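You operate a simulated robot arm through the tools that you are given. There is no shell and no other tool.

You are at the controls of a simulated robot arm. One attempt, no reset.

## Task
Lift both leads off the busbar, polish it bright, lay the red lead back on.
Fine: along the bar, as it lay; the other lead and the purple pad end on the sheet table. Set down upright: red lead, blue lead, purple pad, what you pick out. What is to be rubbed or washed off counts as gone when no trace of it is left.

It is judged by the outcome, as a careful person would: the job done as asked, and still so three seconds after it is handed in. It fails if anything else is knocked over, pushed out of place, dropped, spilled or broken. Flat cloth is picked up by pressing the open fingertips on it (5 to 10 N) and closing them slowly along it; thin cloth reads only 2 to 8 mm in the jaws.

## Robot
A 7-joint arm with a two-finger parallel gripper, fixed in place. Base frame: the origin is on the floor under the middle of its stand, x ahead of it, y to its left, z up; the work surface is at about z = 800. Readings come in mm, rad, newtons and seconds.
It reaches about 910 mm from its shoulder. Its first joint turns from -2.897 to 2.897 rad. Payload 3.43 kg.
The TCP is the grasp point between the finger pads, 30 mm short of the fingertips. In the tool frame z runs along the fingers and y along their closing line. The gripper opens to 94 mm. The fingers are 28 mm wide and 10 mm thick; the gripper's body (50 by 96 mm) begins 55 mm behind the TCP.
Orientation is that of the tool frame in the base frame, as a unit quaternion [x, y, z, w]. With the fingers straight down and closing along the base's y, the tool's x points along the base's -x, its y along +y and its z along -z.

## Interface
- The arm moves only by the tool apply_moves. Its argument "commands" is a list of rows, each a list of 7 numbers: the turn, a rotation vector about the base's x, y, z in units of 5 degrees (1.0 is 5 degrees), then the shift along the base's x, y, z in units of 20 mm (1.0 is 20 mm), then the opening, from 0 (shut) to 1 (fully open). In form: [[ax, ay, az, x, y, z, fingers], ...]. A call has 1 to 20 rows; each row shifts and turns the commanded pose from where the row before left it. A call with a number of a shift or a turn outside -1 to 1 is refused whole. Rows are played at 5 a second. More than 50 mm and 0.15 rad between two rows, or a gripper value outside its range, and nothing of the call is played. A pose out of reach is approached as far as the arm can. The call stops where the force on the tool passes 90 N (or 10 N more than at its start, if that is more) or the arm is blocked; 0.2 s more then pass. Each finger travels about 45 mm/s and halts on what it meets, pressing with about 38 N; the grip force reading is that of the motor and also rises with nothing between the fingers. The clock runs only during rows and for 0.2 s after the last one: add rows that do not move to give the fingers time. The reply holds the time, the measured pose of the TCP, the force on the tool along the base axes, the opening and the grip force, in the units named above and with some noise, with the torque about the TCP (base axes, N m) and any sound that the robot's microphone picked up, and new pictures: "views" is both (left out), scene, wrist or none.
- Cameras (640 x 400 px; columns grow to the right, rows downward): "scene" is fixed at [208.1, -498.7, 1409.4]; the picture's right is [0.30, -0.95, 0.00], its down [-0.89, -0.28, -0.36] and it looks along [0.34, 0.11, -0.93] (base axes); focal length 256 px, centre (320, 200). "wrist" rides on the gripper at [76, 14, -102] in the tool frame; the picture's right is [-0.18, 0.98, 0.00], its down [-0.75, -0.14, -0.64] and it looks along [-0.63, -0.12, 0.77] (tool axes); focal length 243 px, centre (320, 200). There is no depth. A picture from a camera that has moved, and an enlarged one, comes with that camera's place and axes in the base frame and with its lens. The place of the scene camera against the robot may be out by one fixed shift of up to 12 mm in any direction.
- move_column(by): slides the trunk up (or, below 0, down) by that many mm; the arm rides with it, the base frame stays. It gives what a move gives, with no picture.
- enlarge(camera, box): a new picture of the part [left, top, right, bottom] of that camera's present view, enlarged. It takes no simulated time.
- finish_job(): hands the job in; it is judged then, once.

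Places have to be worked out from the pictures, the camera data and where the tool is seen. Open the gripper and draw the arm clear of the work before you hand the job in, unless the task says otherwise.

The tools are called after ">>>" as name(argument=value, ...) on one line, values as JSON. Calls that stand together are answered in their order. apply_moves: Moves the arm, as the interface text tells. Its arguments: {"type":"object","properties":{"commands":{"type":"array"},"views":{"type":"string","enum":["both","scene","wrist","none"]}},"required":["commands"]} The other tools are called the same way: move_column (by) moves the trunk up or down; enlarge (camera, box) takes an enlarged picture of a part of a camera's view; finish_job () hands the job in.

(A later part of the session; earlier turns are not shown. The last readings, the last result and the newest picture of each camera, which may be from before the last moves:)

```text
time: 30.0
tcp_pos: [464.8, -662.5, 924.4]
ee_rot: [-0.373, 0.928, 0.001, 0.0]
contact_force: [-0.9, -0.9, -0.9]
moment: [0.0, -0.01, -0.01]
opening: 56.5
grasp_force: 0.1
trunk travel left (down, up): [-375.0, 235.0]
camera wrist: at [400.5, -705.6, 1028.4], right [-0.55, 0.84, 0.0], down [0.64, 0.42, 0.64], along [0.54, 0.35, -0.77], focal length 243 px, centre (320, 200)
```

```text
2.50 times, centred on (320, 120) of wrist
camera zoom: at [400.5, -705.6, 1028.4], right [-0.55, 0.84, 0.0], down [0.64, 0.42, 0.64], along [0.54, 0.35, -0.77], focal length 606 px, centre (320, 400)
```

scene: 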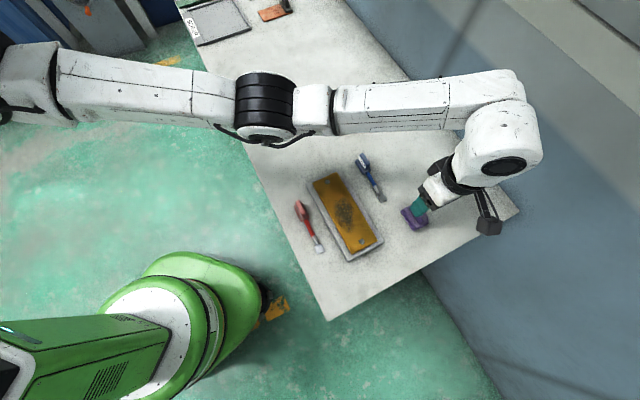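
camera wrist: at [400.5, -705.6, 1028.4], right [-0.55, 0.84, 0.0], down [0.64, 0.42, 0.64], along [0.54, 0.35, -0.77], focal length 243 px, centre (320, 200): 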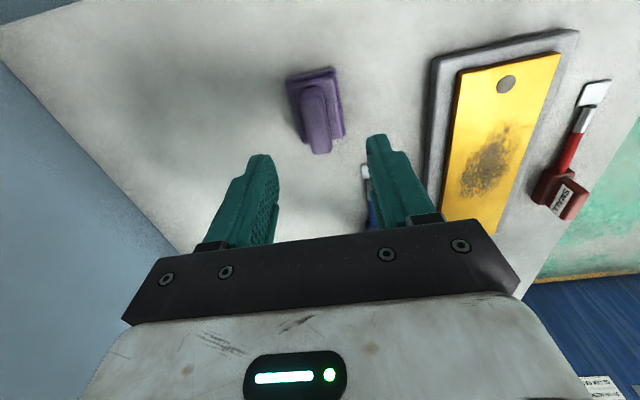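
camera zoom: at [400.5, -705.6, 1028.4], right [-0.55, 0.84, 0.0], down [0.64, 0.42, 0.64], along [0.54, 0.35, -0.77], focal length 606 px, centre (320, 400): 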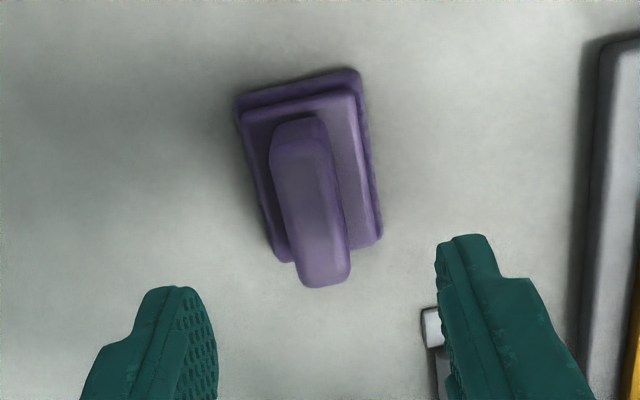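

The pad's base reads about 61 × 41 mm with a ridge along it, parallel to the bar. I enlarge to read the ridge's top and height.

>>> enlarge(camera="wrist", box=[275, 55, 365, 165])

>>> enlarge(camera="wrist", box=[420, 20, 620, 220])

```text
3.64 times, centred on (320, 110) of wrist
camera zoom: at [400.5, -705.6, 1028.4], right [-0.55, 0.84, 0.0], down [0.64, 0.42, 0.64], along [0.54, 0.35, -0.77], focal length 882 px, centre (320, 527)
```

zoom: 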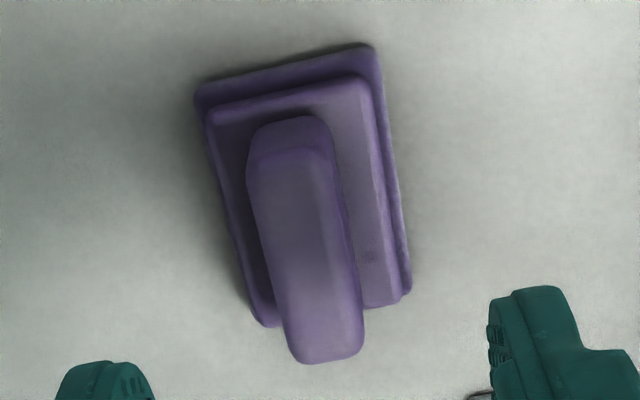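

```text
2.00 times, centred on (520, 120) of wrist
camera zoom: at [400.5, -705.6, 1028.4], right [-0.55, 0.84, 0.0], down [0.64, 0.42, 0.64], along [0.54, 0.35, -0.77], focal length 485 px, centre (-80, 360)
```

zoom: 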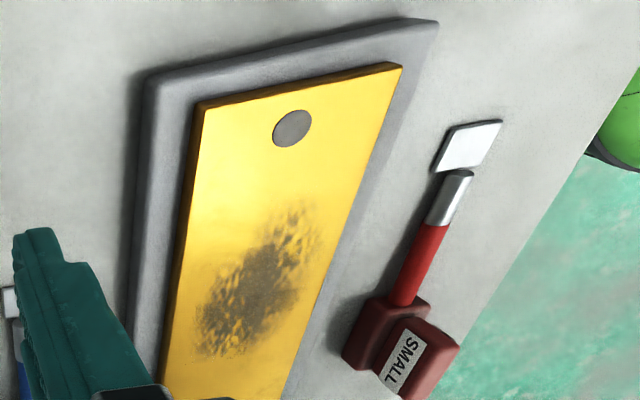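

The pad's ridge is about 17 mm wide with its top near z 845, and the base's top is near z 820. I centre over the ridge and descend to z 872 for a check before closing.

>>> apply_moves(commands=[[0, 0, 0, 0.165, -0.1, -0.6, 0.5], [0, 0, 0, 0, 0, -0.9, 0.5], [0, 0, 0, 0, 0, -0.9, 0.5], [0, 0, 0, 0, 0, 0, 0.45], [0, 0, 0, 0, 0, 0, 0.4]], views="wrist")

>>> enlarge(camera="wrist", box=[240, 60, 400, 200])

```text
time: 31.2
tcp_pos: [468.3, -664.5, 876.5]
ee_rot: [-0.373, 0.928, 0.0, 0.001]
contact_force: [-0.2, -0.5, 1.3]
moment: [0.04, 0.0, 0.03]
opening: 37.7
grasp_force: 0.1
trunk travel left (down, up): [-375.0, 235.0]
camera wrist: at [403.7, -707.2, 979.4], right [-0.55, 0.84, 0.0], down [0.64, 0.42, 0.64], along [0.54, 0.35, -0.77], focal length 243 px, centre (320, 200)
```

wrist: 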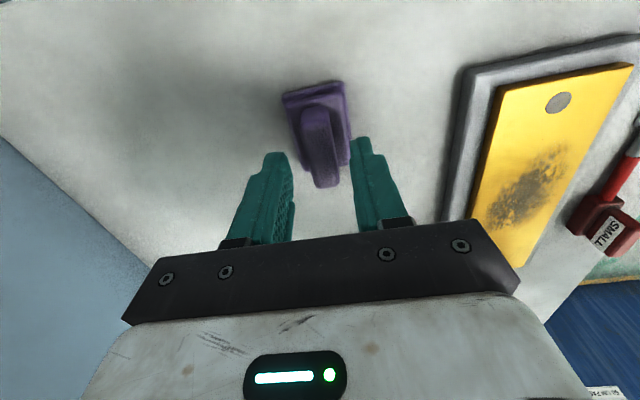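

```text
2.86 times, centred on (320, 130) of wrist
camera zoom: at [403.7, -707.2, 979.4], right [-0.55, 0.84, 0.0], down [0.64, 0.42, 0.64], along [0.54, 0.35, -0.77], focal length 693 px, centre (320, 400)
```

zoom: 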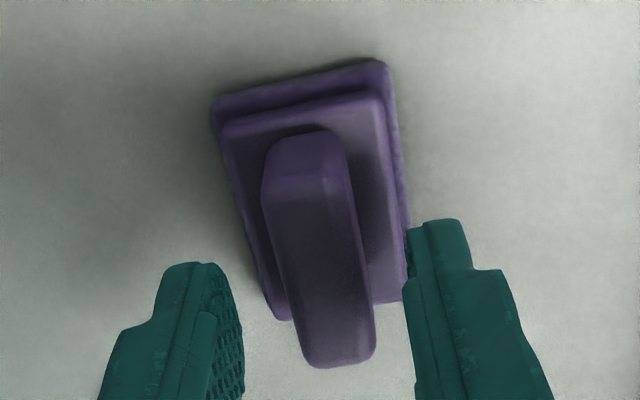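

The ridge is centred within 1 mm and its top is near z 846. I lower 20 mm so the tips stop just above the base, and close slowly on the ridge.

>>> apply_moves(commands=[[0, 0, 0, 0, 0, -0.5, 0.4], [0, 0, 0, 0, 0, -0.5, 0.4], [0, 0, 0, 0, 0, 0, 0.32], [0, 0, 0, 0, 0, 0, 0.25], [0, 0, 0, 0, 0, 0, 0.21], [0, 0, 0, 0, 0, 0, 0.18], [0, 0, 0, 0, 0, 0, 0.15], [0, 0, 0, 0, 0, 0, 0.1], [0, 0, 0, 0, 0, 0, 0.0], [0, 0, 0, 0, 0, 0, 0.0]], views="wrist")

>>> enlarge(camera="wrist", box=[240, 60, 400, 200])

```text
time: 33.4
tcp_pos: [466.9, -664.7, 856.5]
ee_rot: [-0.373, 0.928, 0.0, 0.0]
contact_force: [0.3, -0.9, -0.1]
moment: [0.0, -0.01, 0.0]
opening: 17.0
grasp_force: 38.0
trunk travel left (down, up): [-375.0, 235.0]
camera wrist: at [403.2, -707.0, 960.0], right [-0.55, 0.84, 0.0], down [0.64, 0.42, 0.64], along [0.54, 0.35, -0.77], focal length 243 px, centre (320, 200)
```

wrist: 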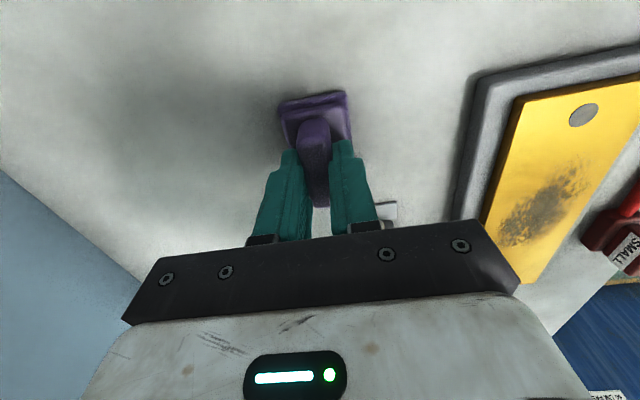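

```text
2.86 times, centred on (320, 130) of wrist
camera zoom: at [403.2, -707.0, 960.0], right [-0.55, 0.84, 0.0], down [0.64, 0.42, 0.64], along [0.54, 0.35, -0.77], focal length 693 px, centre (320, 400)
```

zoom: 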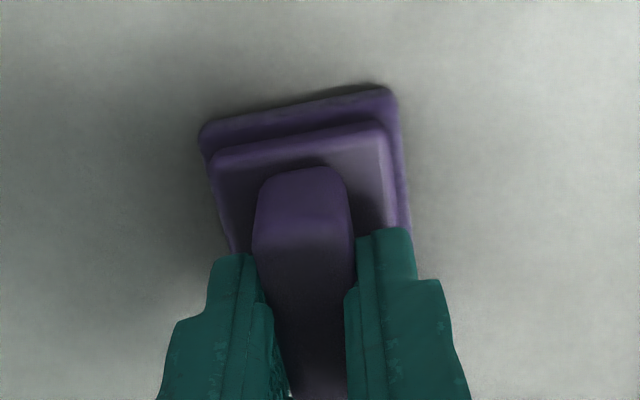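

The pad is held at 17.0 mm. I lift it, carry it over the middle of the stain, and come down to a few millimetres above the bar, where contact should come near z 880.

>>> apply_moves(commands=[[0, 0, 0, 0, 0, 0.4, 0], [0, 0, 0, 0, 0, 0.8, 0], [0, 0, 0, 0, 0, 0.9, 0], [0, 0, 0, 0, 0, 0.9, 0], [0, 0, 0, -0.278, 0.919, 0, 0], [0, 0, 0, -0.278, 0.919, 0, 0], [0, 0, 0, -0.278, 0.919, 0, 0], [0, 0, 0, -0.278, 0.919, 0, 0], [0, 0, 0, -0.278, 0.919, 0, 0], [0, 0, 0, -0.278, 0.919, 0, 0], [0, 0, 0, -0.278, 0.919, 0, 0], [0, 0, 0, -0.278, 0.919, 0, 0], [0, 0, 0, -0.278, 0.919, 0, 0], [0, 0, 0, 0, 0, -0.8, 0], [0, 0, 0, 0, 0, -0.8, 0], [0, 0, 0, 0, 0, 0, 0]], views="both")

>>> enlarge(camera="scene", box=[290, 160, 420, 270])

```text
time: 36.8
tcp_pos: [417.8, -497.9, 884.5]
ee_rot: [-0.373, 0.928, 0.001, 0.0]
contact_force: [0.3, -0.1, -0.7]
moment: [0.01, 0.03, 0.0]
opening: 17.0
grasp_force: 38.2
trunk travel left (down, up): [-375.0, 235.0]
camera wrist: at [353.0, -541.4, 988.2], right [-0.55, 0.84, 0.0], down [0.64, 0.42, 0.64], along [0.54, 0.35, -0.77], focal length 243 px, centre (320, 200)
```

scene: 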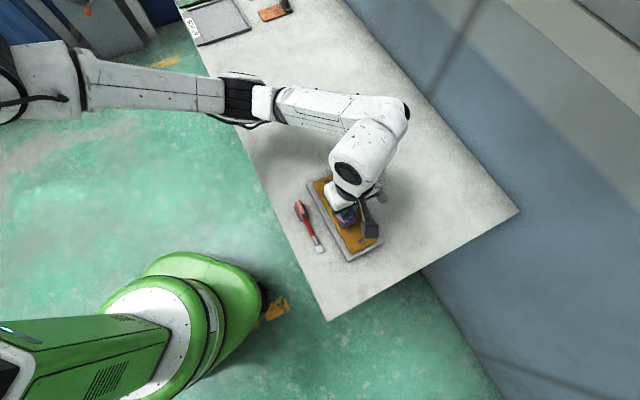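
wrist: 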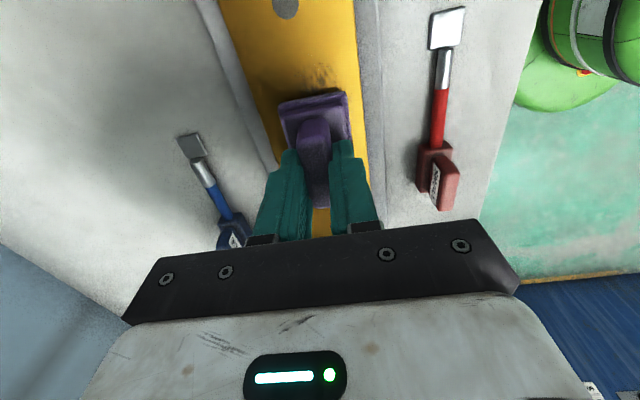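

```text
3.64 times, centred on (355, 215) of scene
camera zoom: at [208.1, -498.7, 1409.4], right [0.3, -0.95, 0.0], down [-0.89, -0.28, -0.36], along [0.34, 0.11, -0.93], focal length 932 px, centre (193, 146)
```

zoom: 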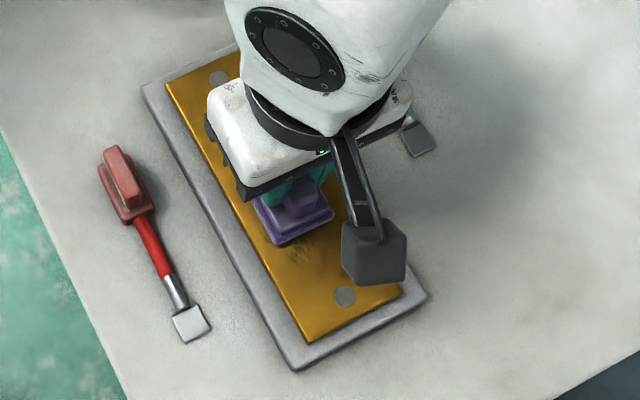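

The pad is centred over the stain, with a little of it still showing beyond the far end. I lower in small steps to find the bar.

>>> apply_moves(commands=[[0, 0, 0, 0, 0, -0.12, 0], [0, 0, 0, 0, 0, 0, 0]], views="none")

```text
time: 37.4
tcp_pos: [416.8, -499.8, 881.7]
ee_rot: [-0.373, 0.928, 0.0, 0.0]
contact_force: [-0.3, 0.1, -1.0]
moment: [0.01, 0.05, 0.0]
opening: 16.9
grasp_force: 37.7
trunk travel left (down, up): [-375.0, 235.0]
```

No contact yet at z 881.7, so I take another 1.4 mm.

>>> apply_moves(commands=[[0, 0, 0, 0, 0, -0.07, 0], [0, 0, 0, 0, 0, 0, 0]], views="none")

```text
time: 38.0
tcp_pos: [416.9, -499.1, 881.2]
ee_rot: [-0.373, 0.928, 0.0, 0.0]
contact_force: [0.0, 0.1, -1.3]
moment: [0.0, -0.01, -0.02]
opening: 16.9
grasp_force: 37.9
trunk travel left (down, up): [-375.0, 235.0]
```

Still free at z 881.2, so I go down another 1.2 mm.

>>> apply_moves(commands=[[0, 0, 0, 0, 0, -0.06, 0], [0, 0, 0, 0, 0, 0, 0]], views="none")

```text
time: 38.6
tcp_pos: [418.2, -499.5, 880.2]
ee_rot: [-0.373, 0.928, 0.0, 0.0]
contact_force: [-1.0, 1.4, 2.9]
moment: [0.08, -0.05, 0.02]
opening: 17.0
grasp_force: 38.3
trunk travel left (down, up): [-375.0, 235.0]
```

The pad has just touched the bar with about 3 N. I press a fraction further to reach a useful rubbing force.

>>> apply_moves(commands=[[0, 0, 0, 0, 0, -0.03, 0], [0, 0, 0, 0, 0, 0, 0]], views="none")

```text
time: 39.2
tcp_pos: [417.7, -499.2, 879.3]
ee_rot: [-0.373, 0.928, 0.0, -0.001]
contact_force: [0.4, -0.6, 13.2]
moment: [0.12, -0.12, -0.01]
opening: 16.9
grasp_force: 38.0
trunk travel left (down, up): [-375.0, 235.0]
```

13 N is a good rubbing pressure. I make a first set of strokes along the bar, about ±26 mm, and check the force and the picture.

>>> apply_moves(commands=[[0, 0, 0, 0.47, 0.449, 0, 0], [0, 0, 0, 0.47, 0.449, 0, 0], [0, 0, 0, -0.47, -0.449, 0, 0], [0, 0, 0, -0.47, -0.449, 0, 0], [0, 0, 0, -0.47, -0.449, 0, 0], [0, 0, 0, -0.47, -0.449, 0, 0], [0, 0, 0, 0.47, 0.449, 0, 0], [0, 0, 0, 0.47, 0.449, 0, 0]], views="scene")

>>> enlarge(camera="scene", box=[290, 160, 420, 270])

```text
time: 41.0
tcp_pos: [416.5, -498.1, 879.8]
ee_rot: [-0.373, 0.928, -0.002, -0.002]
contact_force: [-10.1, -9.1, 33.0]
moment: [-0.15, 0.27, 0.0]
opening: 17.0
grasp_force: 38.1
trunk travel left (down, up): [-375.0, 235.0]
```

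scene: 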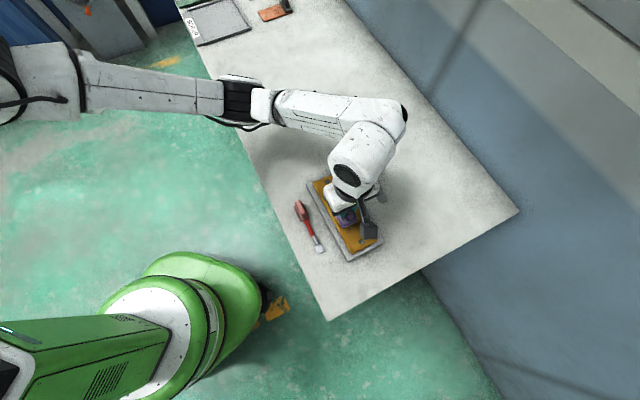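

```text
3.64 times, centred on (355, 215) of scene
camera zoom: at [208.1, -498.7, 1409.4], right [0.3, -0.95, 0.0], down [-0.89, -0.28, -0.36], along [0.34, 0.11, -0.93], focal length 932 px, centre (193, 146)
```

zoom: 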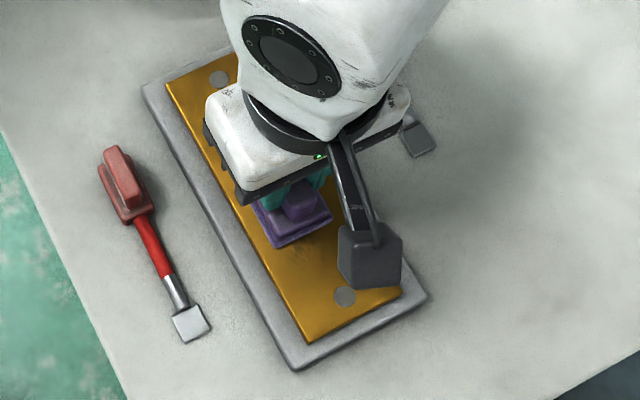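

The visible part of the stain is already gone, and the plate's corners have not moved in the picture. The force climbed to 33 N, so I ease up slightly and rub two side lanes, 8 mm either side of centre, over ±32 mm.

>>> apply_moves(commands=[[0, 0, 0, -0.276, 0.289, 0.04, 0], [0, 0, 0, 0.578, 0.553, 0, 0], [0, 0, 0, 0.578, 0.553, 0, 0], [0, 0, 0, -0.578, -0.553, 0, 0], [0, 0, 0, -0.578, -0.553, 0, 0], [0, 0, 0, -0.578, -0.553, 0, 0], [0, 0, 0, -0.578, -0.553, 0, 0], [0, 0, 0, 0.578, 0.553, 0, 0], [0, 0, 0, 0.578, 0.553, 0, 0], [0, 0, 0, 0.552, -0.578, 0, 0], [0, 0, 0, 0.578, 0.553, 0, 0], [0, 0, 0, 0.578, 0.553, 0, 0], [0, 0, 0, -0.578, -0.553, 0, 0], [0, 0, 0, -0.578, -0.553, 0, 0], [0, 0, 0, -0.578, -0.553, 0, 0], [0, 0, 0, -0.578, -0.553, 0, 0], [0, 0, 0, 0.578, 0.553, 0, 0], [0, 0, 0, 0.578, 0.553, 0, 0], [0, 0, 0, -0.276, 0.289, 0, 0], [0, 0, 0, 0, 0, 0, 0]], views="scene")

```text
time: 45.2
tcp_pos: [418.2, -499.1, 881.2]
ee_rot: [-0.374, 0.928, 0.0, 0.0]
contact_force: [1.4, -0.2, -0.8]
moment: [-0.02, 0.0, 0.01]
opening: 17.3
grasp_force: 38.1
trunk travel left (down, up): [-375.0, 235.0]
```

scene: 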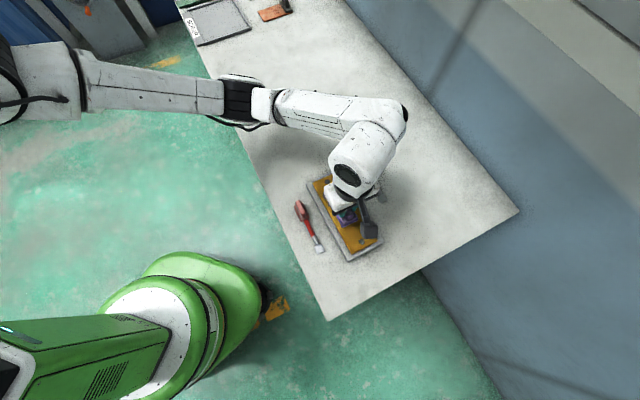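

The pad has lost contact (about 0 N at z 881.2), so the lift was too much. I lower it again by about 1 mm and read the force.

>>> apply_moves(commands=[[0, 0, 0, 0, 0, -0.05, 0], [0, 0, 0, 0, 0, 0, 0]], views="none")

```text
time: 45.8
tcp_pos: [417.6, -497.0, 879.4]
ee_rot: [-0.372, 0.928, 0.0, 0.0]
contact_force: [0.0, 2.7, 8.6]
moment: [0.13, -0.13, -0.03]
opening: 17.0
grasp_force: 37.2
trunk travel left (down, up): [-375.0, 235.0]
```

At 8.6 N it has contact again. I repeat the two side lanes at this depth, pressing a hair more.

>>> apply_moves(commands=[[0, 0, 0, -0.276, 0.289, -0.015, 0], [0, 0, 0, 0.578, 0.553, 0, 0], [0, 0, 0, 0.578, 0.553, 0, 0], [0, 0, 0, -0.578, -0.553, 0, 0], [0, 0, 0, -0.578, -0.553, 0, 0], [0, 0, 0, -0.578, -0.553, 0, 0], [0, 0, 0, -0.578, -0.553, 0, 0], [0, 0, 0, 0.578, 0.553, 0, 0], [0, 0, 0, 0.578, 0.553, 0, 0], [0, 0, 0, 0.552, -0.578, 0, 0], [0, 0, 0, 0.578, 0.553, 0, 0], [0, 0, 0, 0.578, 0.553, 0, 0], [0, 0, 0, -0.578, -0.553, 0, 0], [0, 0, 0, -0.578, -0.553, 0, 0], [0, 0, 0, -0.578, -0.553, 0, 0], [0, 0, 0, -0.578, -0.553, 0, 0], [0, 0, 0, 0.578, 0.553, 0, 0], [0, 0, 0, 0.578, 0.553, 0, 0], [0, 0, 0, -0.276, 0.289, 0, 0], [0, 0, 0, 0, 0, 0, 0]], views="wrist")

```text
time: 50.0
tcp_pos: [418.4, -499.7, 878.8]
ee_rot: [-0.375, 0.927, -0.001, 0.001]
contact_force: [10.7, -7.6, 28.5]
moment: [-0.43, -0.16, 0.13]
opening: 16.9
grasp_force: 37.7
trunk travel left (down, up): [-375.0, 235.0]
camera wrist: at [354.9, -541.4, 982.4], right [-0.55, 0.83, 0.0], down [0.64, 0.42, 0.64], along [0.54, 0.35, -0.77], focal length 243 px, centre (320, 200)
```

wrist: 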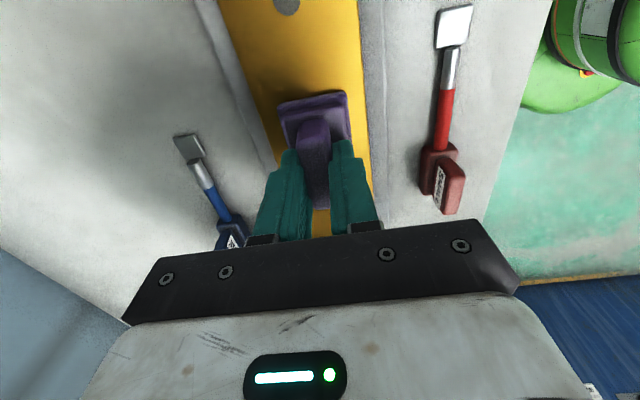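

Rubbing force was good (28 N) and the visible part of the bar is clean. I lift the pad and move it aside to inspect the whole bar.

>>> apply_moves(commands=[[0, 0, 0, 0, 0, 0.6, 0], [0, 0, 0, 0, 0, 0.8, 0], [0, 0, 0, 0, 0, 0.8, 0], [0, 0, 0, 0, 0, 0.8, 0], [0, 0, 0, 0.546, -0.86, 0, 0], [0, 0, 0, 0.546, -0.86, 0, 0], [0, 0, 0, 0.546, -0.86, 0, 0], [0, 0, 0, 0.546, -0.86, 0, 0], [0, 0, 0, 0.546, -0.86, 0, 0], [0, 0, 0, 0, 0, 0, 0]], views="both")

>>> enlarge(camera="scene", box=[295, 165, 395, 265])

>>> enlarge(camera="wrist", box=[390, 0, 540, 220])

```text
time: 52.2
tcp_pos: [471.8, -584.4, 939.2]
ee_rot: [-0.374, 0.928, 0.0, 0.0]
contact_force: [-0.2, -0.1, -0.3]
moment: [-0.02, 0.0, 0.03]
opening: 17.2
grasp_force: 38.2
trunk travel left (down, up): [-375.0, 235.0]
camera wrist: at [407.7, -627.9, 1041.4], right [-0.55, 0.84, 0.0], down [0.64, 0.42, 0.64], along [0.54, 0.35, -0.77], focal length 243 px, centre (320, 200)
```

scene: 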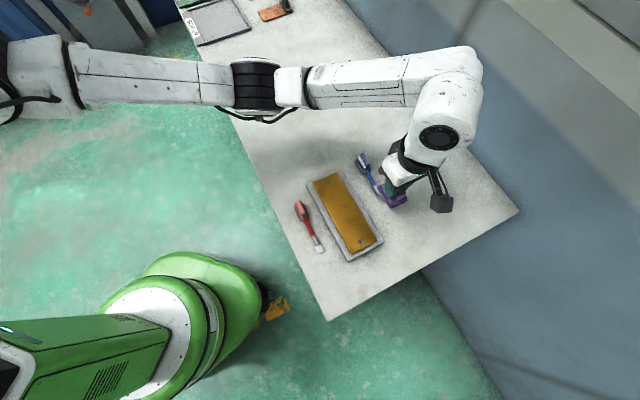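
wrist: 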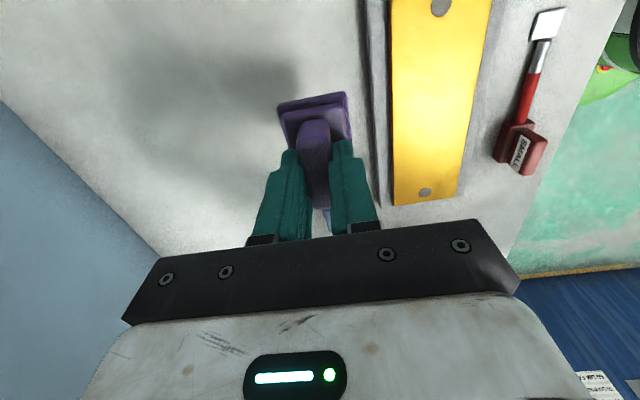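

```text
4.00 times, centred on (345, 215) of scene
camera zoom: at [208.1, -498.7, 1409.4], right [0.3, -0.95, 0.0], down [-0.89, -0.28, -0.36], along [0.34, 0.11, -0.93], focal length 1025 px, centre (220, 140)
```

zoom: 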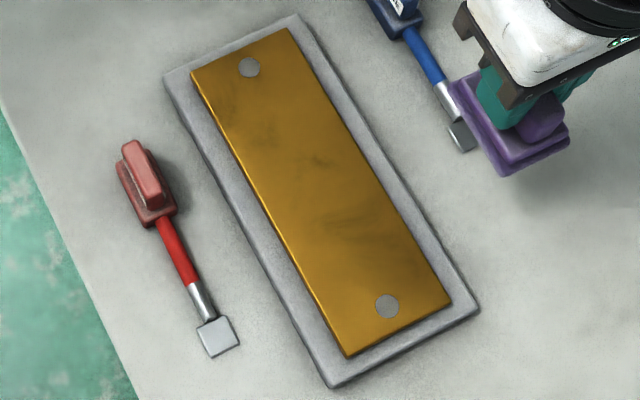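

```text
1.82 times, centred on (465, 110) of wrist
camera zoom: at [407.7, -627.9, 1041.4], right [-0.55, 0.84, 0.0], down [0.64, 0.42, 0.64], along [0.54, 0.35, -0.77], focal length 441 px, centre (56, 364)
```

zoom: 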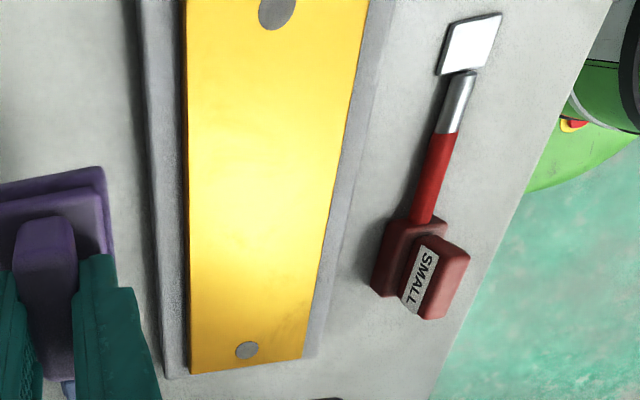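

The dark stain is almost gone, though the scene view hints at faint marks. I enlarge further to see whether they are traces or just reflections.

>>> enlarge(camera="scene", box=[335, 170, 385, 220])

>>> enlarge(camera="scene", box=[335, 205, 385, 255])

>>> enlarge(camera="scene", box=[305, 165, 365, 225])

>>> enlarge(camera="wrist", box=[390, 100, 490, 210])

>>> enlarge(camera="wrist", box=[390, 0, 500, 110])

```text
8.00 times, centred on (360, 195) of scene
camera zoom: at [208.1, -498.7, 1409.4], right [0.3, -0.95, 0.0], down [-0.89, -0.28, -0.36], along [0.34, 0.11, -0.93], focal length 2050 px, centre (0, 240)
```

zoom: 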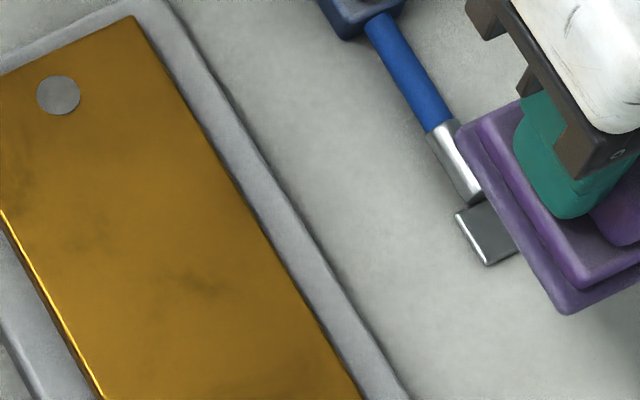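

```text
8.00 times, centred on (360, 230) of scene
camera zoom: at [208.1, -498.7, 1409.4], right [0.3, -0.95, 0.0], down [-0.89, -0.28, -0.36], along [0.34, 0.11, -0.93], focal length 2050 px, centre (0, -40)
```

zoom: 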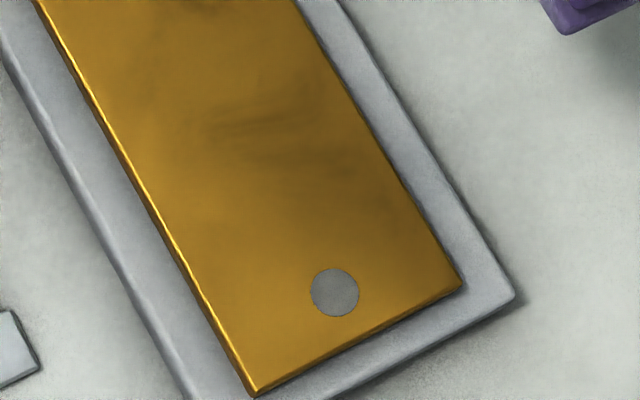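

```text
6.67 times, centred on (335, 195) of scene
camera zoom: at [208.1, -498.7, 1409.4], right [0.3, -0.95, 0.0], down [-0.89, -0.28, -0.36], along [0.34, 0.11, -0.93], focal length 1709 px, centre (220, 233)
```

zoom: 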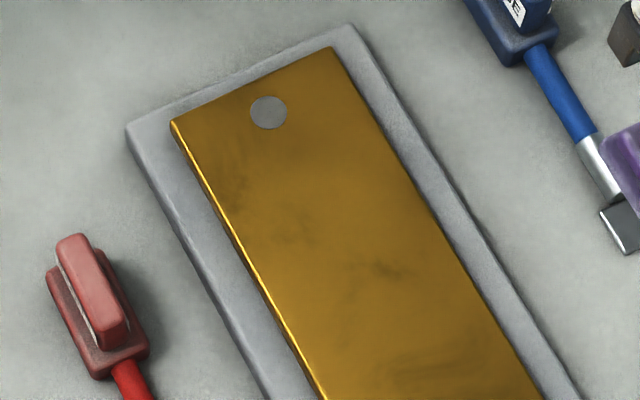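

```text
3.64 times, centred on (440, 155) of wrist
camera zoom: at [407.7, -627.9, 1041.4], right [-0.55, 0.84, 0.0], down [0.64, 0.42, 0.64], along [0.54, 0.35, -0.77], focal length 882 px, centre (-116, 364)
```

zoom: 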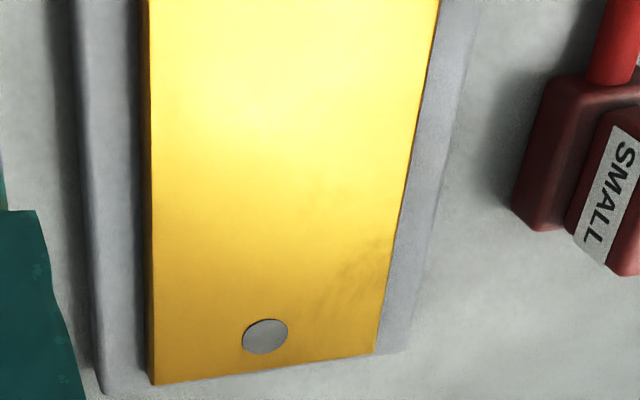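

```text
3.64 times, centred on (445, 55) of wrist
camera zoom: at [407.7, -627.9, 1041.4], right [-0.55, 0.84, 0.0], down [0.64, 0.42, 0.64], along [0.54, 0.35, -0.77], focal length 882 px, centre (-134, 727)
```

zoom: 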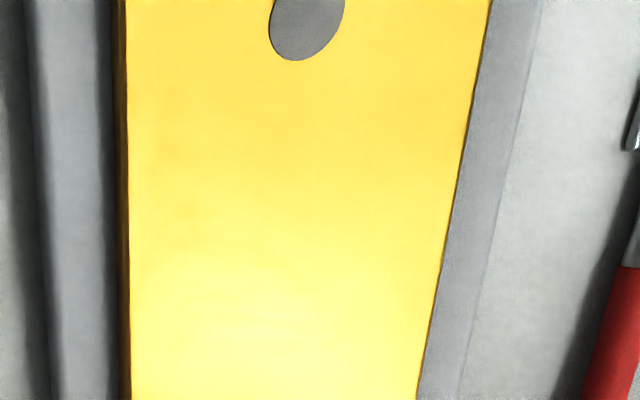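

Faint smudges remain, one near the red handle's old spot (about e1 +70, e2 +24 in the bar's frame) and one inside the original stain. I'll rub a wider area with more strokes, so I take the pad back over the bar.

>>> apply_moves(commands=[[0, 0, 0, -0.543, 0.856, 0, 0], [0, 0, 0, -0.543, 0.856, 0, 0], [0, 0, 0, -0.543, 0.856, 0, 0], [0, 0, 0, -0.543, 0.856, 0, 0], [0, 0, 0, -0.543, 0.856, 0, 0], [0, 0, 0, 0, 0, -0.7, 0], [0, 0, 0, 0, 0, -0.7, 0], [0, 0, 0, 0, 0, -0.7, 0], [0, 0, 0, 0, 0, -0.7, 0], [0, 0, 0, 0, 0, 0, 0]], views="none")

```text
time: 54.4
tcp_pos: [418.3, -500.4, 882.7]
ee_rot: [-0.374, 0.927, -0.001, 0.0]
contact_force: [0.1, -0.5, -1.1]
moment: [0.04, -0.01, -0.01]
opening: 17.0
grasp_force: 38.0
trunk travel left (down, up): [-375.0, 235.0]
```

The pad is free at z 882.7, just above the bar. I lower 3 mm to reach contact.

>>> apply_moves(commands=[[0, 0, 0, 0, 0, -0.1, 0], [0, 0, 0, 0, 0, -0.05, 0], [0, 0, 0, 0, 0, 0, 0]], views="none")

```text
time: 55.2
tcp_pos: [418.0, -499.7, 879.9]
ee_rot: [-0.373, 0.928, 0.0, 0.0]
contact_force: [0.2, -0.1, -1.5]
moment: [0.02, 0.05, 0.01]
opening: 16.6
grasp_force: 37.9
trunk travel left (down, up): [-375.0, 235.0]
```

It is still free at z 879.9, so the pad may have slid up slightly in the grip. I lower another 1.2 mm.

>>> apply_moves(commands=[[0, 0, 0, 0, 0, -0.06, 0], [0, 0, 0, 0, 0, 0, 0]], views="none")

```text
time: 55.8
tcp_pos: [417.1, -499.5, 877.5]
ee_rot: [-0.373, 0.928, 0.0, 0.001]
contact_force: [-0.9, 0.7, 5.4]
moment: [0.07, -0.01, -0.05]
opening: 17.2
grasp_force: 37.8
trunk travel left (down, up): [-375.0, 235.0]
```

Contact is back with 5 N at z 877.5. I press slightly more and rub the red-side lane from e1 -34 to +51, keeping the pad within the bar and off the rivets.

>>> apply_moves(commands=[[0, 0, 0, -0.428, 0.448, -0.03, 0], [0, 0, 0, 0.614, 0.587, 0, 0], [0, 0, 0, 0.614, 0.587, 0, 0], [0, 0, 0, 0.614, 0.587, 0, 0], [0, 0, 0, -0.614, -0.587, 0, 0], [0, 0, 0, 0.614, 0.587, 0, 0], [0, 0, 0, -0.614, -0.587, 0, 0], [0, 0, 0, -0.614, -0.587, 0, 0], [0, 0, 0, -0.614, -0.587, 0, 0], [0, 0, 0, -0.614, -0.587, 0, 0], [0, 0, 0, -0.614, -0.587, 0, 0], [0, 0, 0, 0.614, 0.587, 0, 0], [0, 0, 0, 0.614, 0.587, 0, 0], [0, 0, 0, 0, 0, 0, 0]], views="wrist")

```text
time: 58.8
tcp_pos: [408.4, -490.6, 879.3]
ee_rot: [-0.373, 0.928, -0.001, 0.0]
contact_force: [-5.1, -4.1, 13.8]
moment: [-0.32, 0.22, -0.05]
opening: 17.0
grasp_force: 38.2
trunk travel left (down, up): [-375.0, 235.0]
camera wrist: at [343.9, -532.3, 982.2], right [-0.55, 0.84, 0.0], down [0.64, 0.42, 0.64], along [0.54, 0.35, -0.77], focal length 243 px, centre (320, 200)
```

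wrist: 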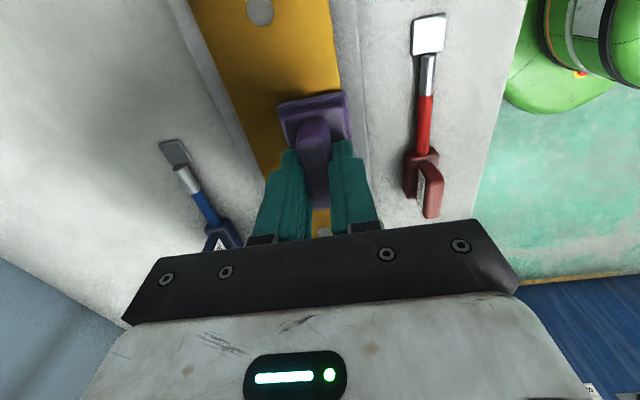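

The force is steady at 14 N. Next I rub the middle lane with double strokes, then shift to the blue-side lane.

>>> apply_moves(commands=[[0, 0, 0, 0.449, -0.47, 0, 0], [0, 0, 0, 0.614, 0.587, 0, 0], [0, 0, 0, 0.614, 0.587, 0, 0], [0, 0, 0, 0.614, 0.587, 0, 0], [0, 0, 0, -0.614, -0.587, 0, 0], [0, 0, 0, -0.614, -0.587, 0, 0], [0, 0, 0, -0.614, -0.587, 0, 0], [0, 0, 0, -0.614, -0.587, 0, 0], [0, 0, 0, -0.614, -0.587, 0, 0], [0, 0, 0, 0.614, 0.587, 0, 0], [0, 0, 0, 0.614, 0.587, 0, 0], [0, 0, 0, 0.614, 0.587, 0, 0], [0, 0, 0, 0.614, 0.587, 0, 0], [0, 0, 0, -0.614, -0.587, 0, 0], [0, 0, 0, -0.614, -0.587, 0, 0], [0, 0, 0, -0.614, -0.587, 0, 0], [0, 0, 0, -0.614, -0.587, 0, 0], [0, 0, 0, 0.614, 0.587, 0, 0], [0, 0, 0, 0.614, 0.587, 0, 0], [0, 0, 0, 0, 0, 0, 0]], views="none")

```text
time: 63.0
tcp_pos: [416.5, -500.3, 878.0]
ee_rot: [-0.373, 0.928, -0.001, -0.001]
contact_force: [-11.0, -8.2, 40.4]
moment: [-0.38, 0.38, -0.06]
opening: 17.2
grasp_force: 37.8
trunk travel left (down, up): [-375.0, 235.0]
```

The force drifted up to 40 N, so I ease off by 0.5 mm and rub the blue-side lane.

>>> apply_moves(commands=[[0, 0, 0, 0.43, -0.45, 0.025, 0], [0, 0, 0, 0.614, 0.587, 0, 0], [0, 0, 0, 0.614, 0.587, 0, 0], [0, 0, 0, 0.614, 0.587, 0, 0], [0, 0, 0, -0.614, -0.587, 0, 0], [0, 0, 0, -0.614, -0.587, 0, 0], [0, 0, 0, -0.614, -0.587, 0, 0], [0, 0, 0, -0.614, -0.587, 0, 0], [0, 0, 0, -0.614, -0.587, 0, 0], [0, 0, 0, 0.614, 0.587, 0, 0], [0, 0, 0, 0.614, 0.587, 0, 0], [0, 0, 0, 0.614, 0.587, 0, 0], [0, 0, 0, 0.614, 0.587, 0, 0], [0, 0, 0, -0.614, -0.587, 0, 0], [0, 0, 0, -0.614, -0.587, 0, 0], [0, 0, 0, -0.614, -0.587, 0, 0], [0, 0, 0, -0.614, -0.587, 0, 0], [0, 0, 0, 0.614, 0.587, 0, 0], [0, 0, 0, 0.614, 0.587, 0, 0], [0, 0, 0, 0, 0, 0, 0]], views="none")

```text
time: 67.2
tcp_pos: [425.3, -508.5, 879.9]
ee_rot: [-0.374, 0.928, 0.0, -0.001]
contact_force: [-5.1, -7.2, 17.1]
moment: [-0.22, 0.15, -0.02]
opening: 17.1
grasp_force: 37.6
trunk travel left (down, up): [-375.0, 235.0]
```

All three lanes are rubbed. I lift the pad and move aside again to inspect the bar.

>>> apply_moves(commands=[[0, 0, 0, 0, 0, 0.6, 0], [0, 0, 0, 0, 0, 0.8, 0], [0, 0, 0, 0, 0, 0.8, 0], [0, 0, 0, 0, 0, 0.8, 0], [0, 0, 0, 0.58, -0.95, 0, 0], [0, 0, 0, 0.58, -0.95, 0, 0], [0, 0, 0, 0.58, -0.95, 0, 0], [0, 0, 0, 0.58, -0.95, 0, 0], [0, 0, 0, 0, 0, 0, 0]], views="both")

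>>> enlarge(camera="scene", box=[305, 165, 365, 225])

>>> enlarge(camera="scene", box=[335, 205, 385, 255])

>>> enlarge(camera="wrist", box=[390, 100, 490, 210])

```text
time: 69.2
tcp_pos: [474.2, -584.6, 938.9]
ee_rot: [-0.373, 0.928, 0.0, 0.001]
contact_force: [-0.3, 0.0, -0.8]
moment: [-0.01, 0.03, -0.01]
opening: 17.0
grasp_force: 38.1
trunk travel left (down, up): [-375.0, 235.0]
camera wrist: at [408.9, -627.0, 1041.9], right [-0.55, 0.84, 0.0], down [0.64, 0.42, 0.64], along [0.54, 0.35, -0.77], focal length 243 px, centre (320, 200)
```

scene: 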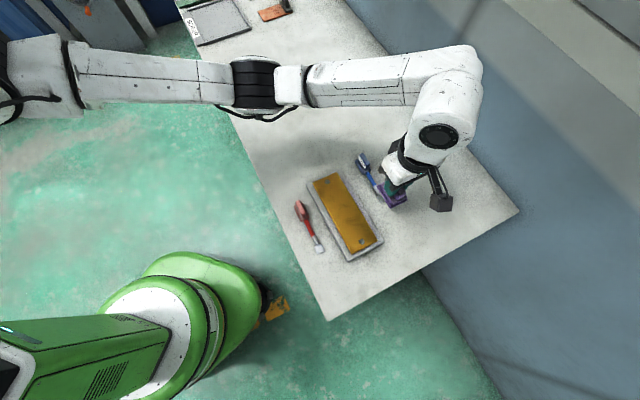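
wrist: 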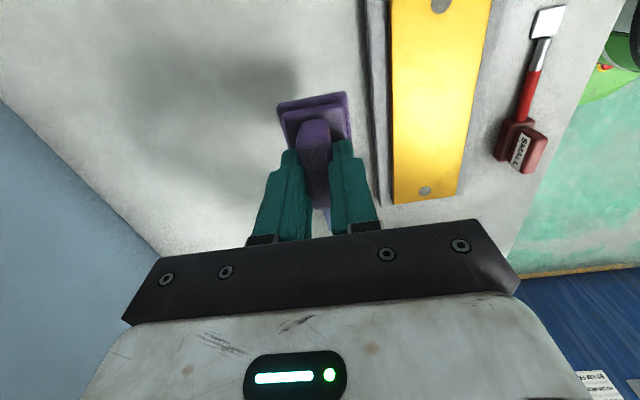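

```text
6.67 times, centred on (335, 195) of scene
camera zoom: at [208.1, -498.7, 1409.4], right [0.3, -0.95, 0.0], down [-0.89, -0.28, -0.36], along [0.34, 0.11, -0.93], focal length 1709 px, centre (220, 233)
```

zoom: 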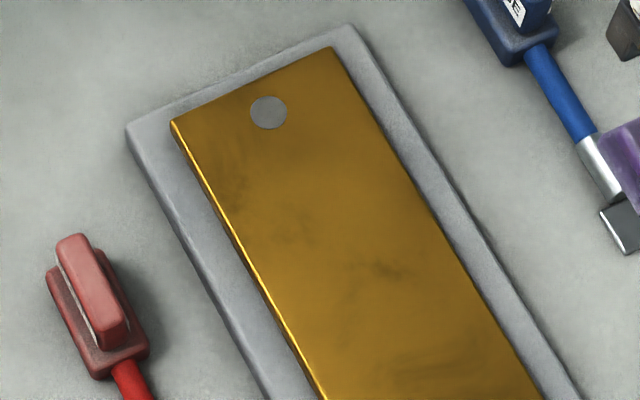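

```text
8.00 times, centred on (360, 230) of scene
camera zoom: at [208.1, -498.7, 1409.4], right [0.3, -0.95, 0.0], down [-0.89, -0.28, -0.36], along [0.34, 0.11, -0.93], focal length 2050 px, centre (0, -40)
```

zoom: 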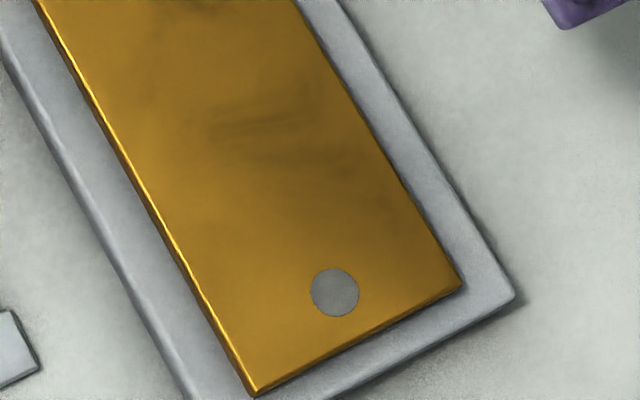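

```text
3.64 times, centred on (440, 155) of wrist
camera zoom: at [408.9, -627.0, 1041.9], right [-0.55, 0.84, 0.0], down [0.64, 0.42, 0.64], along [0.54, 0.35, -0.77], focal length 882 px, centre (-116, 364)
```

zoom: 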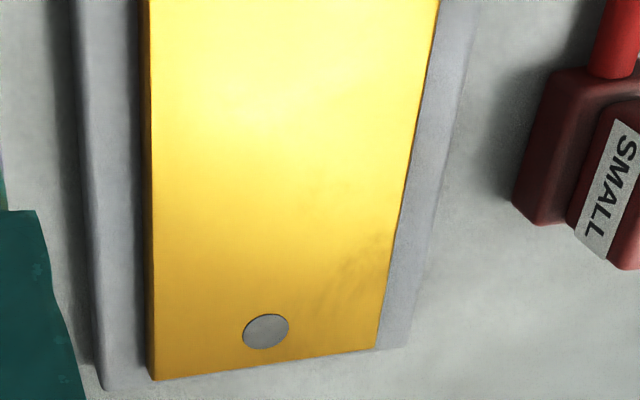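

The remaining marks look identical to before the second rubbing, which suggests they are the metal's own grain. I re-take the same 8× box to compare directly, along with a tighter one.

>>> enlarge(camera="scene", box=[335, 170, 385, 220])

>>> enlarge(camera="scene", box=[330, 190, 360, 220])

>>> enlarge(camera="wrist", box=[400, 40, 480, 130])

```text
8.00 times, centred on (360, 195) of scene
camera zoom: at [208.1, -498.7, 1409.4], right [0.3, -0.95, 0.0], down [-0.89, -0.28, -0.36], along [0.34, 0.11, -0.93], focal length 2050 px, centre (0, 240)
```

zoom: 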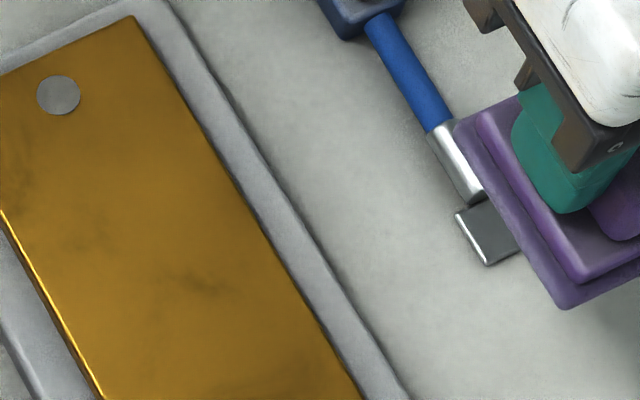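

```text
13.33 times, centred on (345, 205) of scene
camera zoom: at [208.1, -498.7, 1409.4], right [0.3, -0.95, 0.0], down [-0.89, -0.28, -0.36], along [0.34, 0.11, -0.93], focal length 3417 px, centre (-13, 133)
```

zoom: 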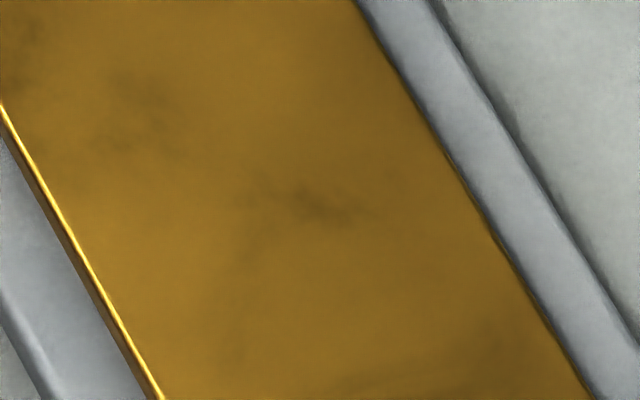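

```text
4.44 times, centred on (440, 85) of wrist
camera zoom: at [408.9, -627.0, 1041.9], right [-0.55, 0.84, 0.0], down [0.64, 0.42, 0.64], along [0.54, 0.35, -0.77], focal length 1078 px, centre (-213, 711)
```

zoom: 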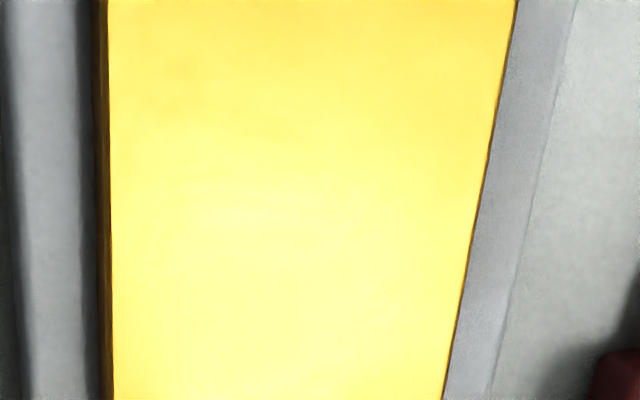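

The marks did not change at all with heavy rubbing, while the sharp black speckling is completely gone, so what is left is the metal's soft grain. I take the pad back to its original spot and lower it to just above the table.

>>> apply_moves(commands=[[0, 0, 0, -0.09, -1.0, 0, 0], [0, 0, 0, -0.09, -1.0, 0, 0], [0, 0, 0, -0.09, -1.0, 0, 0], [0, 0, 0, -0.09, -1.0, 0, 0], [0, 0, 0, 0, 0, -0.97, 0], [0, 0, 0, 0, 0, -0.97, 0], [0, 0, 0, 0, 0, -0.97, 0], [0, 0, 0, 0, 0, -0.97, 0], [0, 0, 0, 0, 0, 0, 0]], views="wrist")

```text
time: 71.2
tcp_pos: [466.7, -664.8, 860.3]
ee_rot: [-0.373, 0.928, 0.001, 0.0]
contact_force: [0.3, -0.6, -0.8]
moment: [0.0, -0.01, -0.02]
opening: 17.1
grasp_force: 38.3
trunk travel left (down, up): [-375.0, 235.0]
camera wrist: at [401.4, -707.7, 963.7], right [-0.55, 0.84, 0.0], down [0.64, 0.42, 0.64], along [0.54, 0.35, -0.77], focal length 243 px, centre (320, 200)
```

wrist: 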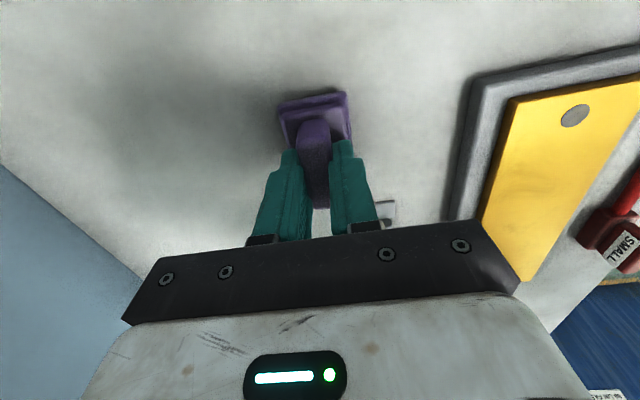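

From this angle the bar is uniformly bright with no marks. I lower the pad 3 mm more and check the force.

>>> apply_moves(commands=[[0, 0, 0, 0, 0, -0.15, 0], [0, 0, 0, 0, 0, 0, 0]], views="none")

>>> enlarge(camera="wrist", box=[470, 60, 640, 290])

```text
time: 71.8
tcp_pos: [465.4, -665.0, 857.1]
ee_rot: [-0.373, 0.928, 0.001, 0.0]
contact_force: [0.2, -0.4, -1.1]
moment: [0.01, 0.01, 0.02]
opening: 16.9
grasp_force: 38.3
trunk travel left (down, up): [-375.0, 235.0]
```

```text
1.74 times, centred on (555, 175) of wrist
camera zoom: at [401.1, -707.7, 960.8], right [-0.55, 0.84, 0.0], down [0.64, 0.42, 0.64], along [0.54, 0.35, -0.77], focal length 422 px, centre (-89, 244)
```

zoom: 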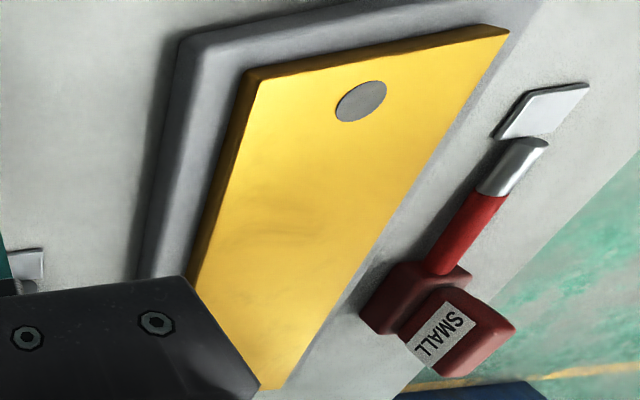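

The bar looks clean from here too, and the pad is still free at z 857. I step down another 1.4 mm.

>>> apply_moves(commands=[[0, 0, 0, 0, 0, -0.07, 0], [0, 0, 0, 0, 0, 0, 0]], views="none")

```text
time: 72.4
tcp_pos: [465.8, -665.2, 856.8]
ee_rot: [-0.372, 0.928, 0.001, -0.001]
contact_force: [-0.5, 0.5, -0.7]
moment: [0.0, 0.0, -0.02]
opening: 17.2
grasp_force: 38.1
trunk travel left (down, up): [-375.0, 235.0]
```

No contact yet at z 856.8, so I lower another 1.2 mm.

>>> apply_moves(commands=[[0, 0, 0, 0, 0, -0.06, 0], [0, 0, 0, 0, 0, 0, 0]], views="none")

```text
time: 73.0
tcp_pos: [465.2, -665.8, 856.2]
ee_rot: [-0.373, 0.928, 0.001, 0.0]
contact_force: [0.1, -0.2, -0.4]
moment: [0.01, 0.04, 0.01]
opening: 16.6
grasp_force: 37.8
trunk travel left (down, up): [-375.0, 235.0]
```

Still free at z 856.2; another small step.

>>> apply_moves(commands=[[0, 0, 0, 0, 0, -0.06, 0], [0, 0, 0, 0, 0, 0, 0]], views="none")

```text
time: 73.6
tcp_pos: [466.5, -665.2, 855.1]
ee_rot: [-0.373, 0.928, 0.0, -0.001]
contact_force: [-0.4, 1.0, 7.7]
moment: [0.16, -0.08, 0.04]
opening: 17.0
grasp_force: 38.1
trunk travel left (down, up): [-375.0, 235.0]
```

The pad rests on the table with 8 N. I open and rise clear of it, then look.

>>> apply_moves(commands=[[0, 0, 0, 0, 0, 0, 0.2], [0, 0, 0, 0, 0, 0, 0.3], [0, 0, 0, 0, 0, 0, 0.42], [0, 0, 0, 0, 0, 0, 0.42], [0, 0, 0, 0, 0, 0.5, 0.42], [0, 0, 0, 0, 0, 1, 0.42], [0, 0, 0, 0, 0, 1, 0.42], [0, 0, 0, 0, 0, 1, 0.42], [0, 0, 0, 0, 0, 0, 0.42]], views="both")

>>> enlarge(camera="wrist", box=[240, 40, 640, 240])

```text
time: 75.6
tcp_pos: [465.5, -665.4, 924.6]
ee_rot: [-0.373, 0.928, -0.001, 0.0]
contact_force: [-0.3, -0.2, 0.7]
moment: [0.0, -0.04, 0.0]
opening: 39.7
grasp_force: 0.0
trunk travel left (down, up): [-375.0, 235.0]
camera wrist: at [401.4, -707.6, 1027.3], right [-0.55, 0.84, 0.0], down [0.64, 0.42, 0.64], along [0.54, 0.35, -0.77], focal length 243 px, centre (320, 200)
```

scene: 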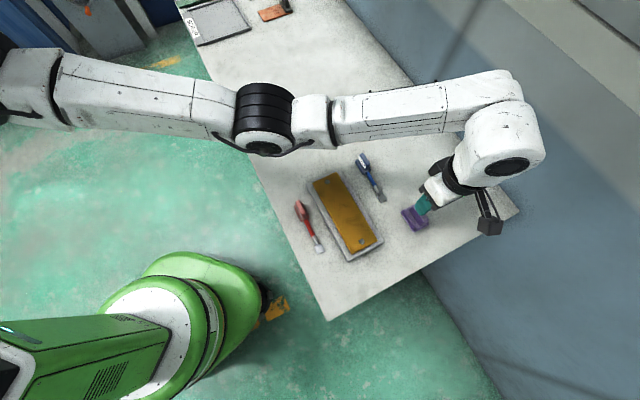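
wrist: 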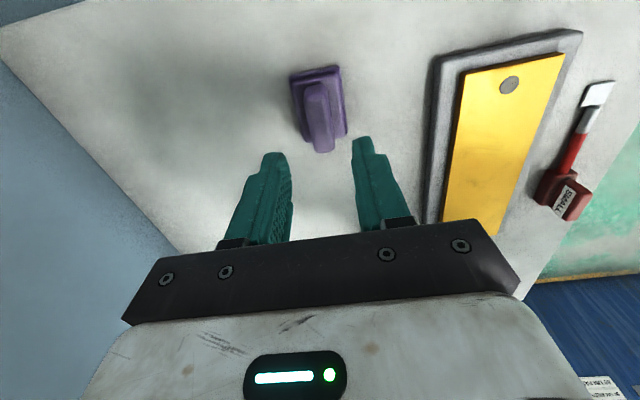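

```text
1.60 times, centred on (440, 140) of wrist
camera zoom: at [401.4, -707.6, 1027.3], right [-0.55, 0.84, 0.0], down [0.64, 0.42, 0.64], along [0.54, 0.35, -0.77], focal length 388 px, centre (128, 296)
```

zoom: 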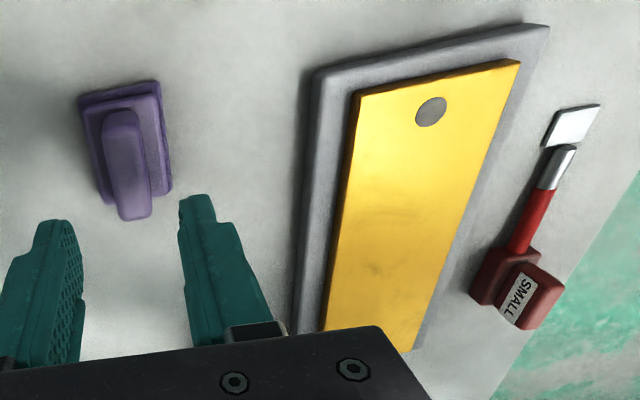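

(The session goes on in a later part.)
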